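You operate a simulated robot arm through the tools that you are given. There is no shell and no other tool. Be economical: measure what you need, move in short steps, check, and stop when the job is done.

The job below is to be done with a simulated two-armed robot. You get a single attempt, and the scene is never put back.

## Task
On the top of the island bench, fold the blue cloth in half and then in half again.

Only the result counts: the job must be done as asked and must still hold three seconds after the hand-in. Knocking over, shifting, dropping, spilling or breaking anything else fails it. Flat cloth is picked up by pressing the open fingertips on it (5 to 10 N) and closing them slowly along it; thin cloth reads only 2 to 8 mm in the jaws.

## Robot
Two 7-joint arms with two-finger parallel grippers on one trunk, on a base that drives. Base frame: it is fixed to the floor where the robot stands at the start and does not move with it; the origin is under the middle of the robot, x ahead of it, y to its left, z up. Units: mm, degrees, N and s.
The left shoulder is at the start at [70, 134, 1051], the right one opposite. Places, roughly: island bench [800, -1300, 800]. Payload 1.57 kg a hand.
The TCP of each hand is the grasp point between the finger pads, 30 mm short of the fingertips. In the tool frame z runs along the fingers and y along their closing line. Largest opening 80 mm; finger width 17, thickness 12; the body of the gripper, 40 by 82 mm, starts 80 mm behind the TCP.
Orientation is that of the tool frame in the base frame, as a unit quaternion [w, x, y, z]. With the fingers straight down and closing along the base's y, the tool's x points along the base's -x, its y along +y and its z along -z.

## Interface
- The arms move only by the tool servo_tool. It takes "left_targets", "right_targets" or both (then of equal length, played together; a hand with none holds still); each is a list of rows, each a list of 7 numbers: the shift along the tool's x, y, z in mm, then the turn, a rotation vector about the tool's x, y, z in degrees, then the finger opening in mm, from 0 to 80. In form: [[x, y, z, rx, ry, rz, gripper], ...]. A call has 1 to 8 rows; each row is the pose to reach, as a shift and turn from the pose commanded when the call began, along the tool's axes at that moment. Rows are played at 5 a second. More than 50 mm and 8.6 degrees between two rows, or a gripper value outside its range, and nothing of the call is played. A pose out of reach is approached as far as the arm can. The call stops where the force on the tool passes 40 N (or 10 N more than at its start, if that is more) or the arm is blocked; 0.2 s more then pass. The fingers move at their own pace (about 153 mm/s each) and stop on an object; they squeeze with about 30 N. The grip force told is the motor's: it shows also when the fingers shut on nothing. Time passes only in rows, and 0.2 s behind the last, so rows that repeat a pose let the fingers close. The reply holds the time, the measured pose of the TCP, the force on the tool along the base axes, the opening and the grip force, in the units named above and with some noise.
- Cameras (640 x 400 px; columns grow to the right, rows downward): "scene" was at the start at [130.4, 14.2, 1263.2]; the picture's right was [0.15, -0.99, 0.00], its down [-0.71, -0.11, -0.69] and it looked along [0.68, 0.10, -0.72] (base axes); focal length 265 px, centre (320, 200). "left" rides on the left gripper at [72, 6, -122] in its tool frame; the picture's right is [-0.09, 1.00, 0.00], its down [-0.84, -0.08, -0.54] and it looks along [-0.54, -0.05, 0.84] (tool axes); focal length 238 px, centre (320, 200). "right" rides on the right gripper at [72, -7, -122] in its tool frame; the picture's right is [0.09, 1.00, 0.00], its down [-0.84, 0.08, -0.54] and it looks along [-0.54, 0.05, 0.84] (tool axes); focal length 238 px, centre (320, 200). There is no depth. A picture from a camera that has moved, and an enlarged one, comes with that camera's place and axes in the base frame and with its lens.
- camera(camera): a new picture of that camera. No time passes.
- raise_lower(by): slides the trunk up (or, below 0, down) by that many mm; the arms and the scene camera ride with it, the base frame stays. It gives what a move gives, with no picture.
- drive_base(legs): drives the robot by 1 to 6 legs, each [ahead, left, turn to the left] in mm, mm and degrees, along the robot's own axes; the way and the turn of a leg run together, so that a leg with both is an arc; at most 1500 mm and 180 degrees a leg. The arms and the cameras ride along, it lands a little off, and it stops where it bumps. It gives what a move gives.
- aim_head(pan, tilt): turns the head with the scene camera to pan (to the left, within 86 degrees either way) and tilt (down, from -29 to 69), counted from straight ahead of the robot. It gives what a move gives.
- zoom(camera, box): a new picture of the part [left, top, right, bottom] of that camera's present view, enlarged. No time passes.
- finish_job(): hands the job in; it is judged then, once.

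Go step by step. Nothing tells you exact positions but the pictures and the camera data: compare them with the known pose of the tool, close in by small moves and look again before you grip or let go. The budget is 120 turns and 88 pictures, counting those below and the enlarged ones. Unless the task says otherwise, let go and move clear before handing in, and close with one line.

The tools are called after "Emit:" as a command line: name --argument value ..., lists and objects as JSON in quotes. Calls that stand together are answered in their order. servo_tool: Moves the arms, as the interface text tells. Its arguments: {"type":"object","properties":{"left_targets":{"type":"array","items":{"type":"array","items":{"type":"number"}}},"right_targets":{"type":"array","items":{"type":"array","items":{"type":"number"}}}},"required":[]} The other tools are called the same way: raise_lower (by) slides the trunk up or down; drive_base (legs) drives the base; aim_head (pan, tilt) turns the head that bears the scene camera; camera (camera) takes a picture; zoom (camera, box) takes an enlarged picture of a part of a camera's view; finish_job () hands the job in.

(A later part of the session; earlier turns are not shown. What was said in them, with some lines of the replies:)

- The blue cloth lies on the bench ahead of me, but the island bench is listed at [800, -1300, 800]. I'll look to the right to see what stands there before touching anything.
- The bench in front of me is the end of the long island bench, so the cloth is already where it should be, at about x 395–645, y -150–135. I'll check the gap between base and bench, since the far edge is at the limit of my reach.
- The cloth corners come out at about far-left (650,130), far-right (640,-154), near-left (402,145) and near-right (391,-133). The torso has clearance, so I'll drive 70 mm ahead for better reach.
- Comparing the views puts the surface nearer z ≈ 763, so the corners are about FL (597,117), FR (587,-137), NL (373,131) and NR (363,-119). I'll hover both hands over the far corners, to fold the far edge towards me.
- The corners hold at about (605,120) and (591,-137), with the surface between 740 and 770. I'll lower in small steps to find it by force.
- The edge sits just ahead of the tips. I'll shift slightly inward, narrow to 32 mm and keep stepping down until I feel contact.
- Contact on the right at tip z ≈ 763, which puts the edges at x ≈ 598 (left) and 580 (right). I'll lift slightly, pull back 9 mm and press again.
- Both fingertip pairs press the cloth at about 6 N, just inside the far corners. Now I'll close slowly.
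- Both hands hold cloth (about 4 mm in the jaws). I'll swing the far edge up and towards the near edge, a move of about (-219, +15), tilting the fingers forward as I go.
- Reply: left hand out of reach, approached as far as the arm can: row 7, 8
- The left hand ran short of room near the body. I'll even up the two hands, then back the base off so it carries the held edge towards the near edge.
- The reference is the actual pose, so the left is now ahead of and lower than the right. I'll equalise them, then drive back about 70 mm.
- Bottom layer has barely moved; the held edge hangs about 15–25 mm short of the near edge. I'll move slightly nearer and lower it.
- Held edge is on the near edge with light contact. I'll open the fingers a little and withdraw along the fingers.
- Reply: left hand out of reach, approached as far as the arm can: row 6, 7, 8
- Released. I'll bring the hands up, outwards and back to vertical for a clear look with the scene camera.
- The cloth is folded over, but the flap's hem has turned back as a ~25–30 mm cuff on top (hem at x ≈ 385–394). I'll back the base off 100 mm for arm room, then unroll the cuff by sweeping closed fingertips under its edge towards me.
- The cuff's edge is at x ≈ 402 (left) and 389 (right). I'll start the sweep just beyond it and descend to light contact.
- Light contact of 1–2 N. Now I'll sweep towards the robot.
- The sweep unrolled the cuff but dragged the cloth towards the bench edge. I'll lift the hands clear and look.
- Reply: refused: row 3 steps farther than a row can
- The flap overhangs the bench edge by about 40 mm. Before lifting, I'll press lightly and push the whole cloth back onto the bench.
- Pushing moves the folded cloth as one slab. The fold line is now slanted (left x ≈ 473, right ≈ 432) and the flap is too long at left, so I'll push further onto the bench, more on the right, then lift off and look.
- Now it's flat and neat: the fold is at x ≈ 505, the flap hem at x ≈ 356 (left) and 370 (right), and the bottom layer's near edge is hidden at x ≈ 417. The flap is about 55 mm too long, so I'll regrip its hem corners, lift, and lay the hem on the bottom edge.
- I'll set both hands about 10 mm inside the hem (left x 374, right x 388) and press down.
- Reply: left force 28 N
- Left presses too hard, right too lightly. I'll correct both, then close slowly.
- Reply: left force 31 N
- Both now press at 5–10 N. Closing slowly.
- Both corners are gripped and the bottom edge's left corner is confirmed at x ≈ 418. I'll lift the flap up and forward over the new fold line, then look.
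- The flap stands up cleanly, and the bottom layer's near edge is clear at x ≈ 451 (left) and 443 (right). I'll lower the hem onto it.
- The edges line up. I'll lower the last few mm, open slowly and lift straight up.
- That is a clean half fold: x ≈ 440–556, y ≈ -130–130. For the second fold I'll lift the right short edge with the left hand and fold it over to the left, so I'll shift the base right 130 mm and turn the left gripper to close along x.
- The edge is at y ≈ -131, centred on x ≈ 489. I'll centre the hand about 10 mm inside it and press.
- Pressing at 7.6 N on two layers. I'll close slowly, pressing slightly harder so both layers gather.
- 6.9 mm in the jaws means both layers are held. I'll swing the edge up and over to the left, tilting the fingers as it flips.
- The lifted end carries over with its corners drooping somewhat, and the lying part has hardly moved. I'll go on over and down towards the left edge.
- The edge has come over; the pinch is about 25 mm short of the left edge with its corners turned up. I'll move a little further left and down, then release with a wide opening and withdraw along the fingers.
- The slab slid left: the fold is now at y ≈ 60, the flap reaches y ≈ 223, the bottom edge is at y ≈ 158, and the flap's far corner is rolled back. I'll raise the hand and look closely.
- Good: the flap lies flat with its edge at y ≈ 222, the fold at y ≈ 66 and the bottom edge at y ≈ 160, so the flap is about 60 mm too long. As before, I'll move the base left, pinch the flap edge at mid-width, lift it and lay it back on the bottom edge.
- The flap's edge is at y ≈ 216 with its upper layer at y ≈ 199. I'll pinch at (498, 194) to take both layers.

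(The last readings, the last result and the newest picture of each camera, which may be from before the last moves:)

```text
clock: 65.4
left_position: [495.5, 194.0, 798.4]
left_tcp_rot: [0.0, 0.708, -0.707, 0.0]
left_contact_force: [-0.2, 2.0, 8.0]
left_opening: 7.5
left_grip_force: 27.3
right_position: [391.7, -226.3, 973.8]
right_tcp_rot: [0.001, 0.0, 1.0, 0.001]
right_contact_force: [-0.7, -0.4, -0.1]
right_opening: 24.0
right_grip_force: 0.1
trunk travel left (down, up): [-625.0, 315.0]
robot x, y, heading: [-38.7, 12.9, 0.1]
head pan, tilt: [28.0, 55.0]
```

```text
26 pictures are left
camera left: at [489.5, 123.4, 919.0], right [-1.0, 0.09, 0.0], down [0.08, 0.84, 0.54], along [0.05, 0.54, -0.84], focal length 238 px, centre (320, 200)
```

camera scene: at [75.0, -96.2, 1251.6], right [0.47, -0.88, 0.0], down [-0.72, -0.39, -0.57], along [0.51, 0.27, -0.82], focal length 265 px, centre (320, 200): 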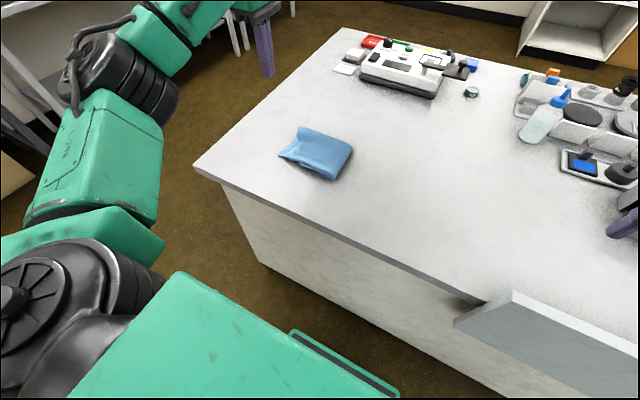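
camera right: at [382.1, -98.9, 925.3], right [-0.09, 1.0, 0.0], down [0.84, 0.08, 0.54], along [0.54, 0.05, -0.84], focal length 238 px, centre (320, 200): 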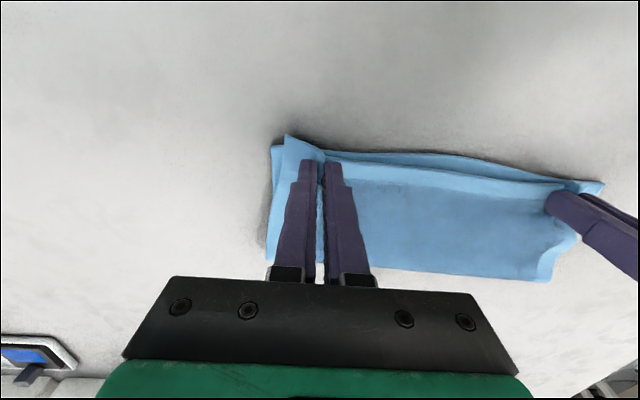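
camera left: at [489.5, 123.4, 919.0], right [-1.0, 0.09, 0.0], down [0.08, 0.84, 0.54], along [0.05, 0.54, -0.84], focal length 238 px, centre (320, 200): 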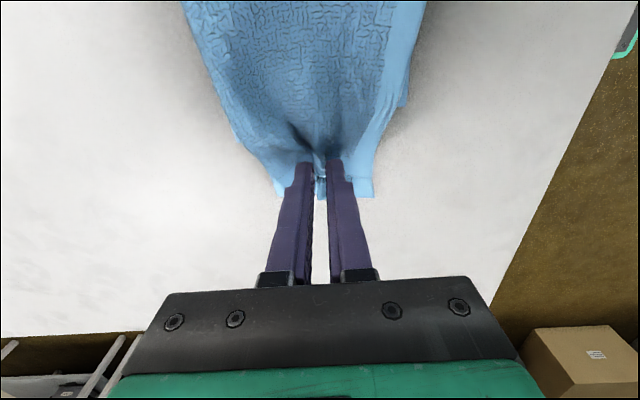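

Both layers held (7.5 mm). Lifting the flap and carrying it back over the fold.

Emit:
servo_tool --left_targets '[[5, 0, -18, 0, 0, 0, 0], [17, 0, -42, 0, 0, 0, 0], [36, 0, -65, 0, 0, 0, 0], [60, 0, -85, 0, 0, 0, 0], [87, 0, -100, 0, 0, 0, 0], [114, 0, -108, 0, 0, 0, 0], [138, 0, -110, 0, 0, 0, 0], [138, 0, -110, 0, 0, 0, 0]]'

Emit:
camera --camera "left"

Emit:
zoom --camera "scene" --box '[230, 100, 470, 250]'

```text
clock: 67.2
left_position: [495.5, 53.9, 905.7]
left_tcp_rot: [0.001, 0.708, -0.706, 0.0]
left_contact_force: [-0.2, 1.5, 0.4]
left_opening: 7.1
left_grip_force: 26.4
right_position: [391.9, -225.5, 974.7]
right_tcp_rot: [0.0, 0.0, 1.0, -0.001]
right_contact_force: [0.3, -0.4, -0.7]
right_opening: 24.0
right_grip_force: 0.1
trunk travel left (down, up): [-625.0, 315.0]
robot x, y, heading: [-40.8, 16.8, -0.3]
head pan, tilt: [28.0, 55.0]
```

```text
25 pictures are left
camera left: at [490.4, -16.6, 1028.3], right [-1.0, 0.09, 0.0], down [0.08, 0.84, 0.54], along [0.05, 0.54, -0.84], focal length 238 px, centre (320, 200)
```

left: 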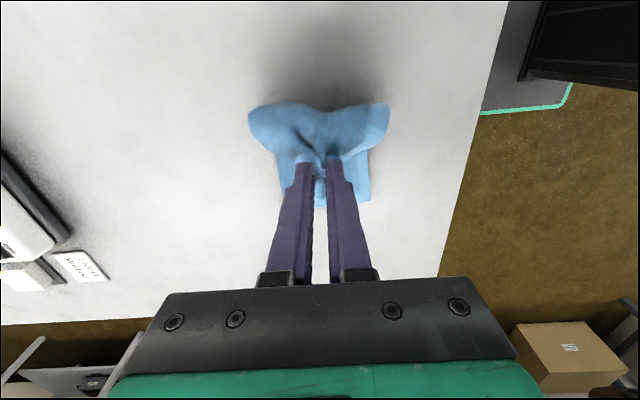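

```text
2.67 times, centred on (350, 175) of scene
camera zoom: at [74.8, 52.2, 1251.6], right [0.47, -0.88, 0.0], down [-0.72, -0.39, -0.57], along [0.51, 0.27, -0.82], focal length 706 px, centre (240, 267)
```

zoom: 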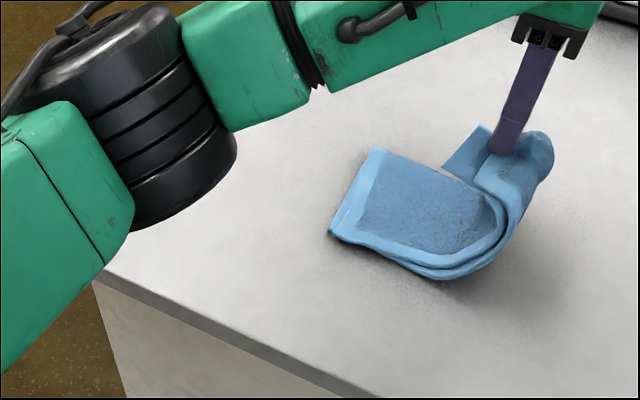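

The bottom edge is still at y ≈ 161, and the flap hangs properly with its hem on the left. Lowering the hem onto that edge.

Emit:
servo_tool --left_targets '[[-8, 0, 10, 0, 0, 0, 0], [-20, 0, 24, 0, 0, 0, 0], [-36, 0, 40, 0, 0, 0, 0], [-54, 0, 58, 0, 0, 0, 0], [-70, 0, 74, 0, 0, 0, 0], [-84, 0, 87, 0, 0, 0, 0], [-93, 0, 97, 0, 0, 0, 0], [-93, 0, 97, 0, 0, 0, 0]]'

Emit:
camera --camera "left"

Emit:
zoom --camera "scene" --box '[230, 100, 470, 250]'

```text
clock: 69.0
left_position: [493.2, 150.6, 810.7]
left_tcp_rot: [0.0, 0.708, -0.706, 0.0]
left_contact_force: [0.1, -1.6, 0.9]
left_opening: 7.3
left_grip_force: 26.8
right_position: [391.5, -226.8, 974.5]
right_tcp_rot: [0.0, -0.001, 1.0, 0.0]
right_contact_force: [-0.5, 0.5, -0.8]
right_opening: 24.0
right_grip_force: 0.0
trunk travel left (down, up): [-625.0, 315.0]
robot x, y, heading: [-41.7, 14.5, -0.2]
head pan, tilt: [28.0, 55.0]
```

```text
23 pictures are left
camera left: at [487.9, 78.8, 932.7], right [-1.0, 0.09, 0.0], down [0.08, 0.84, 0.54], along [0.05, 0.54, -0.84], focal length 238 px, centre (320, 200)
```

left: 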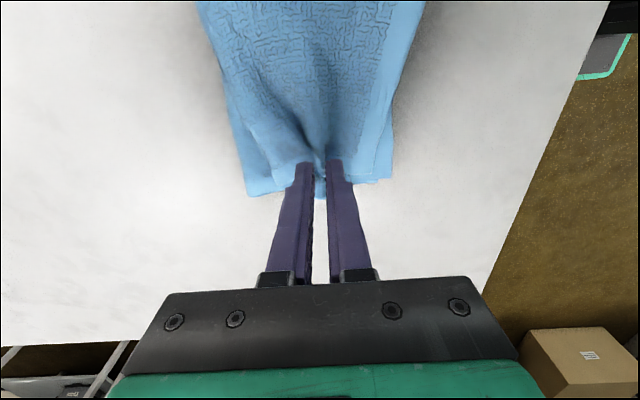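

```text
2.67 times, centred on (350, 175) of scene
camera zoom: at [74.5, 51.3, 1251.7], right [0.47, -0.88, 0.0], down [-0.72, -0.38, -0.57], along [0.51, 0.27, -0.82], focal length 706 px, centre (240, 267)
```

zoom: 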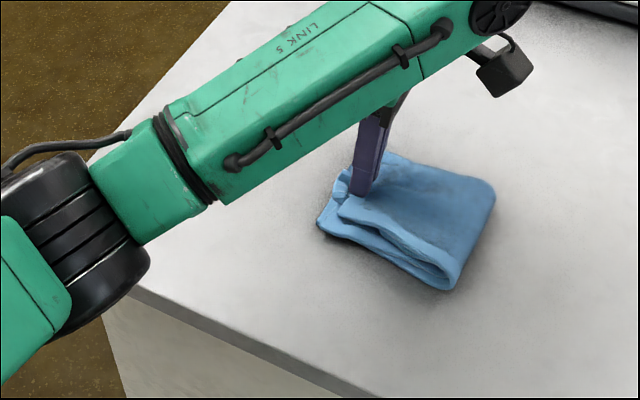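

The hem sits over the bottom edge (both y ≈ 170). Lowering the last millimetres, opening and lifting off.

Emit:
servo_tool --left_targets '[[0, 0, 5, 0, 0, 0, 0], [0, 0, 9, 0, 0, 0, 0], [0, 0, 9, 0, 0, 0, 10], [0, 0, 9, 0, 0, 0, 20], [0, 0, 9, 0, 0, 0, 28], [0, 0, 3, 0, 0, 0, 28], [0, 0, -20, 0, 0, 0, 28], [0, 0, -60, 0, 0, 0, 28]]'

Emit:
servo_tool --left_targets '[[-30, 0, -20, 0, 0, 0, 28], [-60, 0, -40, 0, 0, 0, 28], [-95, 0, -60, 0, 0, 0, 28], [-130, 0, -80, 0, 0, 0, 28], [-150, 0, -80, 0, 0, 0, 28]]'

Emit:
zoom --camera "scene" --box '[230, 100, 470, 250]'

```text
clock: 70.8
left_position: [493.5, 148.6, 867.7]
left_tcp_rot: [0.001, 0.708, -0.706, -0.001]
left_contact_force: [-0.9, -0.8, 0.4]
left_opening: 27.9
left_grip_force: 0.1
right_position: [391.3, -225.5, 973.8]
right_tcp_rot: [0.001, 0.0, 1.0, 0.001]
right_contact_force: [-0.4, 0.3, 0.5]
right_opening: 24.0
right_grip_force: 0.1
trunk travel left (down, up): [-625.0, 315.0]
robot x, y, heading: [-39.1, 16.3, -0.1]
head pan, tilt: [28.0, 55.0]
```

```text
clock: 72.0
left_position: [495.7, 300.4, 948.0]
left_tcp_rot: [0.001, 0.707, -0.707, 0.0]
left_contact_force: [-0.6, 0.5, -0.1]
left_opening: 27.7
left_grip_force: 0.1
right_position: [391.1, -224.9, 973.7]
right_tcp_rot: [0.001, 0.0, 1.0, 0.0]
right_contact_force: [0.4, 0.6, 0.2]
right_opening: 23.9
right_grip_force: 0.0
trunk travel left (down, up): [-625.0, 315.0]
robot x, y, heading: [-35.5, 16.2, -0.0]
head pan, tilt: [28.0, 55.0]
```

```text
2.67 times, centred on (350, 175) of scene
camera zoom: at [74.9, 51.9, 1251.6], right [0.47, -0.88, 0.0], down [-0.72, -0.39, -0.57], along [0.51, 0.27, -0.82], focal length 706 px, centre (240, 267)
```

zoom: 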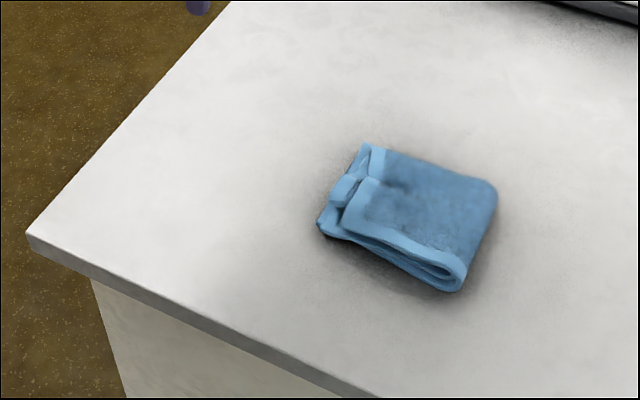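

Emit:
zoom --camera "scene" --box '[330, 140, 426, 220]'

Emit:
camera --camera "left"

```text
5.00 times, centred on (378, 180) of scene
camera zoom: at [74.9, 51.9, 1251.6], right [0.47, -0.88, 0.0], down [-0.72, -0.39, -0.57], along [0.51, 0.27, -0.82], focal length 1324 px, centre (30, 300)
```

zoom: 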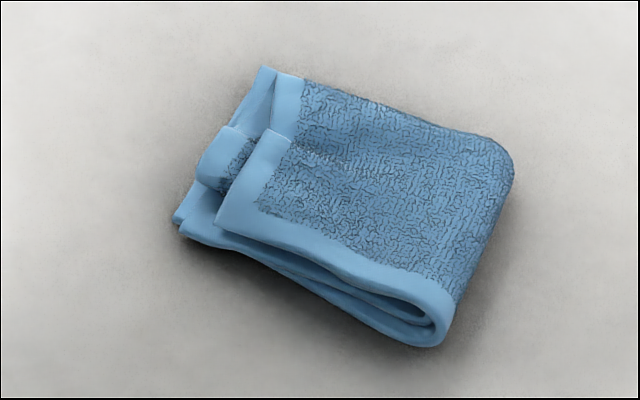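

```text
19 pictures are left
camera left: at [490.5, 229.5, 1070.0], right [-1.0, 0.09, 0.0], down [0.08, 0.84, 0.54], along [0.05, 0.54, -0.84], focal length 238 px, centre (320, 200)
```

left: 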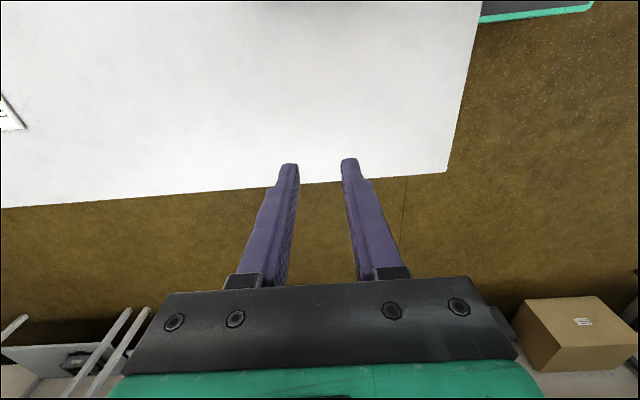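

The cloth is now a quarter-size packet of about 112 × 130 mm with edges aligned within ~17 mm. The fold side is a bit puffy, so I'll pat it flat gently with closed fingers.

Emit:
servo_tool --left_targets '[[40, 6, 10, 0, 0, 0, 10], [80, 12, 25, 0, 0, 0, 0], [120, 18, 40, 0, 0, 0, 0], [160, 24, 60, 0, 0, 0, 0], [200, 30, 80, 0, 0, 0, 0], [236, 34, 98, 0, 0, 0, 0]]'

Emit:
servo_tool --left_targets '[[0, 0, 25, 0, 0, 0, 0], [0, 0, 40, 0, 0, 0, 0], [0, 0, 47, 0, 0, 0, 0], [0, 0, 47, 0, 0, 0, 0], [0, 0, 15, 0, 0, 0, 0]]'

Emit:
servo_tool --left_targets '[[0, -33, 0, 0, 0, 0, 0], [0, -33, 20, 0, 0, 0, 0], [0, -33, 32, 0, 0, 0, 0], [0, -33, 32, 0, 0, 0, 0], [0, -33, 0, 0, 0, 0, 0]]'

Emit:
servo_tool --left_targets '[[0, -33, 0, 0, 0, 0, 0], [0, -33, 20, 0, 0, 0, 0], [0, -33, 32, 0, 0, 0, 0], [0, -33, 32, 0, 0, 0, 0], [0, -33, 0, 0, 0, 0, 0]]'

Emit:
zoom --camera "scene" --box '[310, 120, 446, 230]'

```text
clock: 73.4
left_position: [461.4, 62.7, 849.6]
left_tcp_rot: [-0.001, 0.708, -0.706, -0.001]
left_contact_force: [-1.1, -0.6, -0.2]
left_opening: 0.0
left_grip_force: 21.5
right_position: [393.1, -226.5, 973.1]
right_tcp_rot: [0.0, 0.0, 1.0, 0.0]
right_contact_force: [0.2, -0.5, 0.4]
right_opening: 24.1
right_grip_force: 0.1
trunk travel left (down, up): [-625.0, 315.0]
robot x, y, heading: [-40.7, 15.3, -0.0]
head pan, tilt: [28.0, 55.0]
```

```text
clock: 74.6
left_position: [460.0, 65.6, 835.8]
left_tcp_rot: [0.0, -0.707, 0.707, 0.001]
left_contact_force: [-1.0, -0.7, -0.3]
left_opening: 0.0
left_grip_force: 21.1
right_position: [391.8, -224.9, 974.7]
right_tcp_rot: [0.0, 0.0, 1.0, 0.001]
right_contact_force: [0.3, 0.2, 0.1]
right_opening: 24.3
right_grip_force: 0.1
trunk travel left (down, up): [-625.0, 315.0]
robot x, y, heading: [-40.4, 19.3, 0.0]
head pan, tilt: [28.0, 55.0]
```

```text
clock: 75.8
left_position: [494.8, 62.6, 836.1]
left_tcp_rot: [0.001, 0.708, -0.706, -0.001]
left_contact_force: [0.1, -0.6, 0.8]
left_opening: 0.0
left_grip_force: 21.0
right_position: [391.6, -226.1, 973.7]
right_tcp_rot: [0.001, 0.0, 1.0, 0.0]
right_contact_force: [0.2, -0.1, -0.1]
right_opening: 24.0
right_grip_force: 0.0
trunk travel left (down, up): [-625.0, 315.0]
robot x, y, heading: [-41.3, 20.9, 0.1]
head pan, tilt: [28.0, 55.0]
```

```text
clock: 77.0
left_position: [527.5, 61.7, 834.7]
left_tcp_rot: [0.0, 0.708, -0.706, 0.0]
left_contact_force: [0.0, -0.3, 1.1]
left_opening: 0.0
left_grip_force: 21.0
right_position: [392.5, -225.0, 975.3]
right_tcp_rot: [0.001, 0.0, 1.0, 0.0]
right_contact_force: [-0.4, 0.3, -0.1]
right_opening: 24.1
right_grip_force: 0.1
trunk travel left (down, up): [-625.0, 315.0]
robot x, y, heading: [-40.5, 16.2, 0.2]
head pan, tilt: [28.0, 55.0]
```

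```text
3.64 times, centred on (378, 175) of scene
camera zoom: at [74.3, 51.1, 1251.6], right [0.47, -0.88, 0.0], down [-0.72, -0.38, -0.57], along [0.51, 0.27, -0.82], focal length 963 px, centre (109, 291)
```

zoom: 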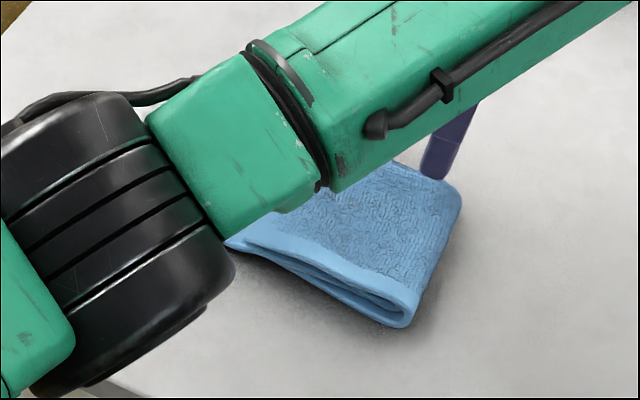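

The fold is flatter now. I'll move the hand clear and take a last look.

Emit:
servo_tool --left_targets '[[0, 0, -40, 0, 0, 0, 0], [0, 0, -80, 0, 0, 0, 0], [-40, 0, -105, 0, 0, 0, 0], [-85, 0, -120, 0, 0, 0, 0], [-130, 0, -130, 0, 0, 0, 0], [-175, 0, -130, 0, 0, 0, 0], [-220, 0, -130, 0, 0, 0, 0], [-260, 0, -130, 0, 0, 0, 0]]'

Emit:
zoom --camera "scene" --box '[310, 120, 446, 230]'

Emit:
camera --camera "scene"

```text
clock: 78.8
left_position: [524.8, 323.0, 965.2]
left_tcp_rot: [0.002, 0.708, -0.706, 0.0]
left_contact_force: [-0.5, -0.6, -0.4]
left_opening: 0.0
left_grip_force: 21.3
right_position: [391.6, -224.8, 974.6]
right_tcp_rot: [0.0, 0.0, 1.0, 0.0]
right_contact_force: [0.7, 0.6, 0.7]
right_opening: 24.1
right_grip_force: 0.0
trunk travel left (down, up): [-625.0, 315.0]
robot x, y, heading: [-40.5, 15.9, -0.3]
head pan, tilt: [28.0, 55.0]
```

```text
3.64 times, centred on (378, 175) of scene
camera zoom: at [74.8, 52.7, 1251.6], right [0.47, -0.88, 0.0], down [-0.72, -0.39, -0.57], along [0.51, 0.27, -0.82], focal length 963 px, centre (109, 291)
```

zoom: 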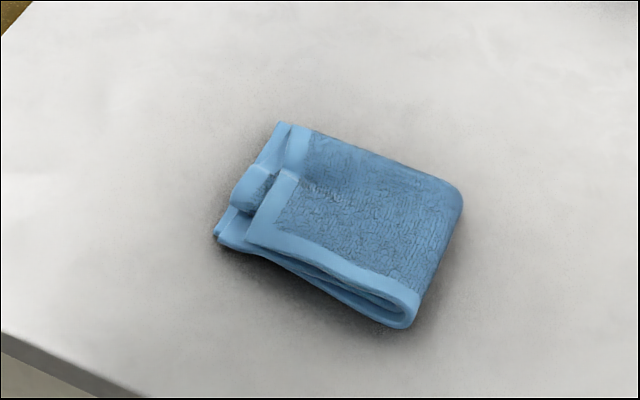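

```text
16 pictures are left
camera scene: at [74.8, 52.7, 1251.6], right [0.47, -0.88, 0.0], down [-0.72, -0.39, -0.57], along [0.51, 0.27, -0.82], focal length 265 px, centre (320, 200)
```

scene: 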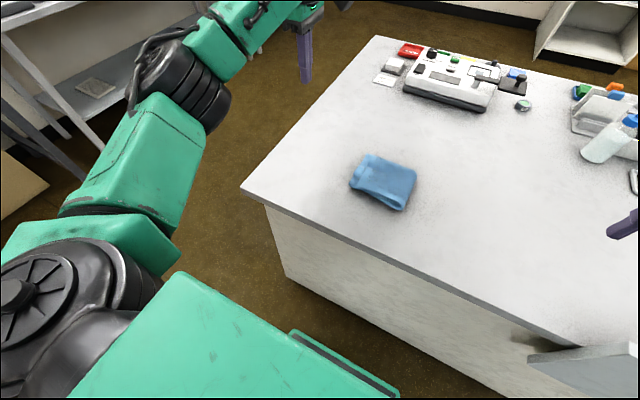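

The cloth lies as a quarter-size folded packet on the island bench, both hands are clear and nothing else was disturbed. Handing in.

Emit:
finish_job

```text
The job is handed in.
```

The blue cloth is folded in half and then in half again on the island bench, now about 112 × 130 mm. One top edge sits roughly 17 mm short of the edge beneath it.
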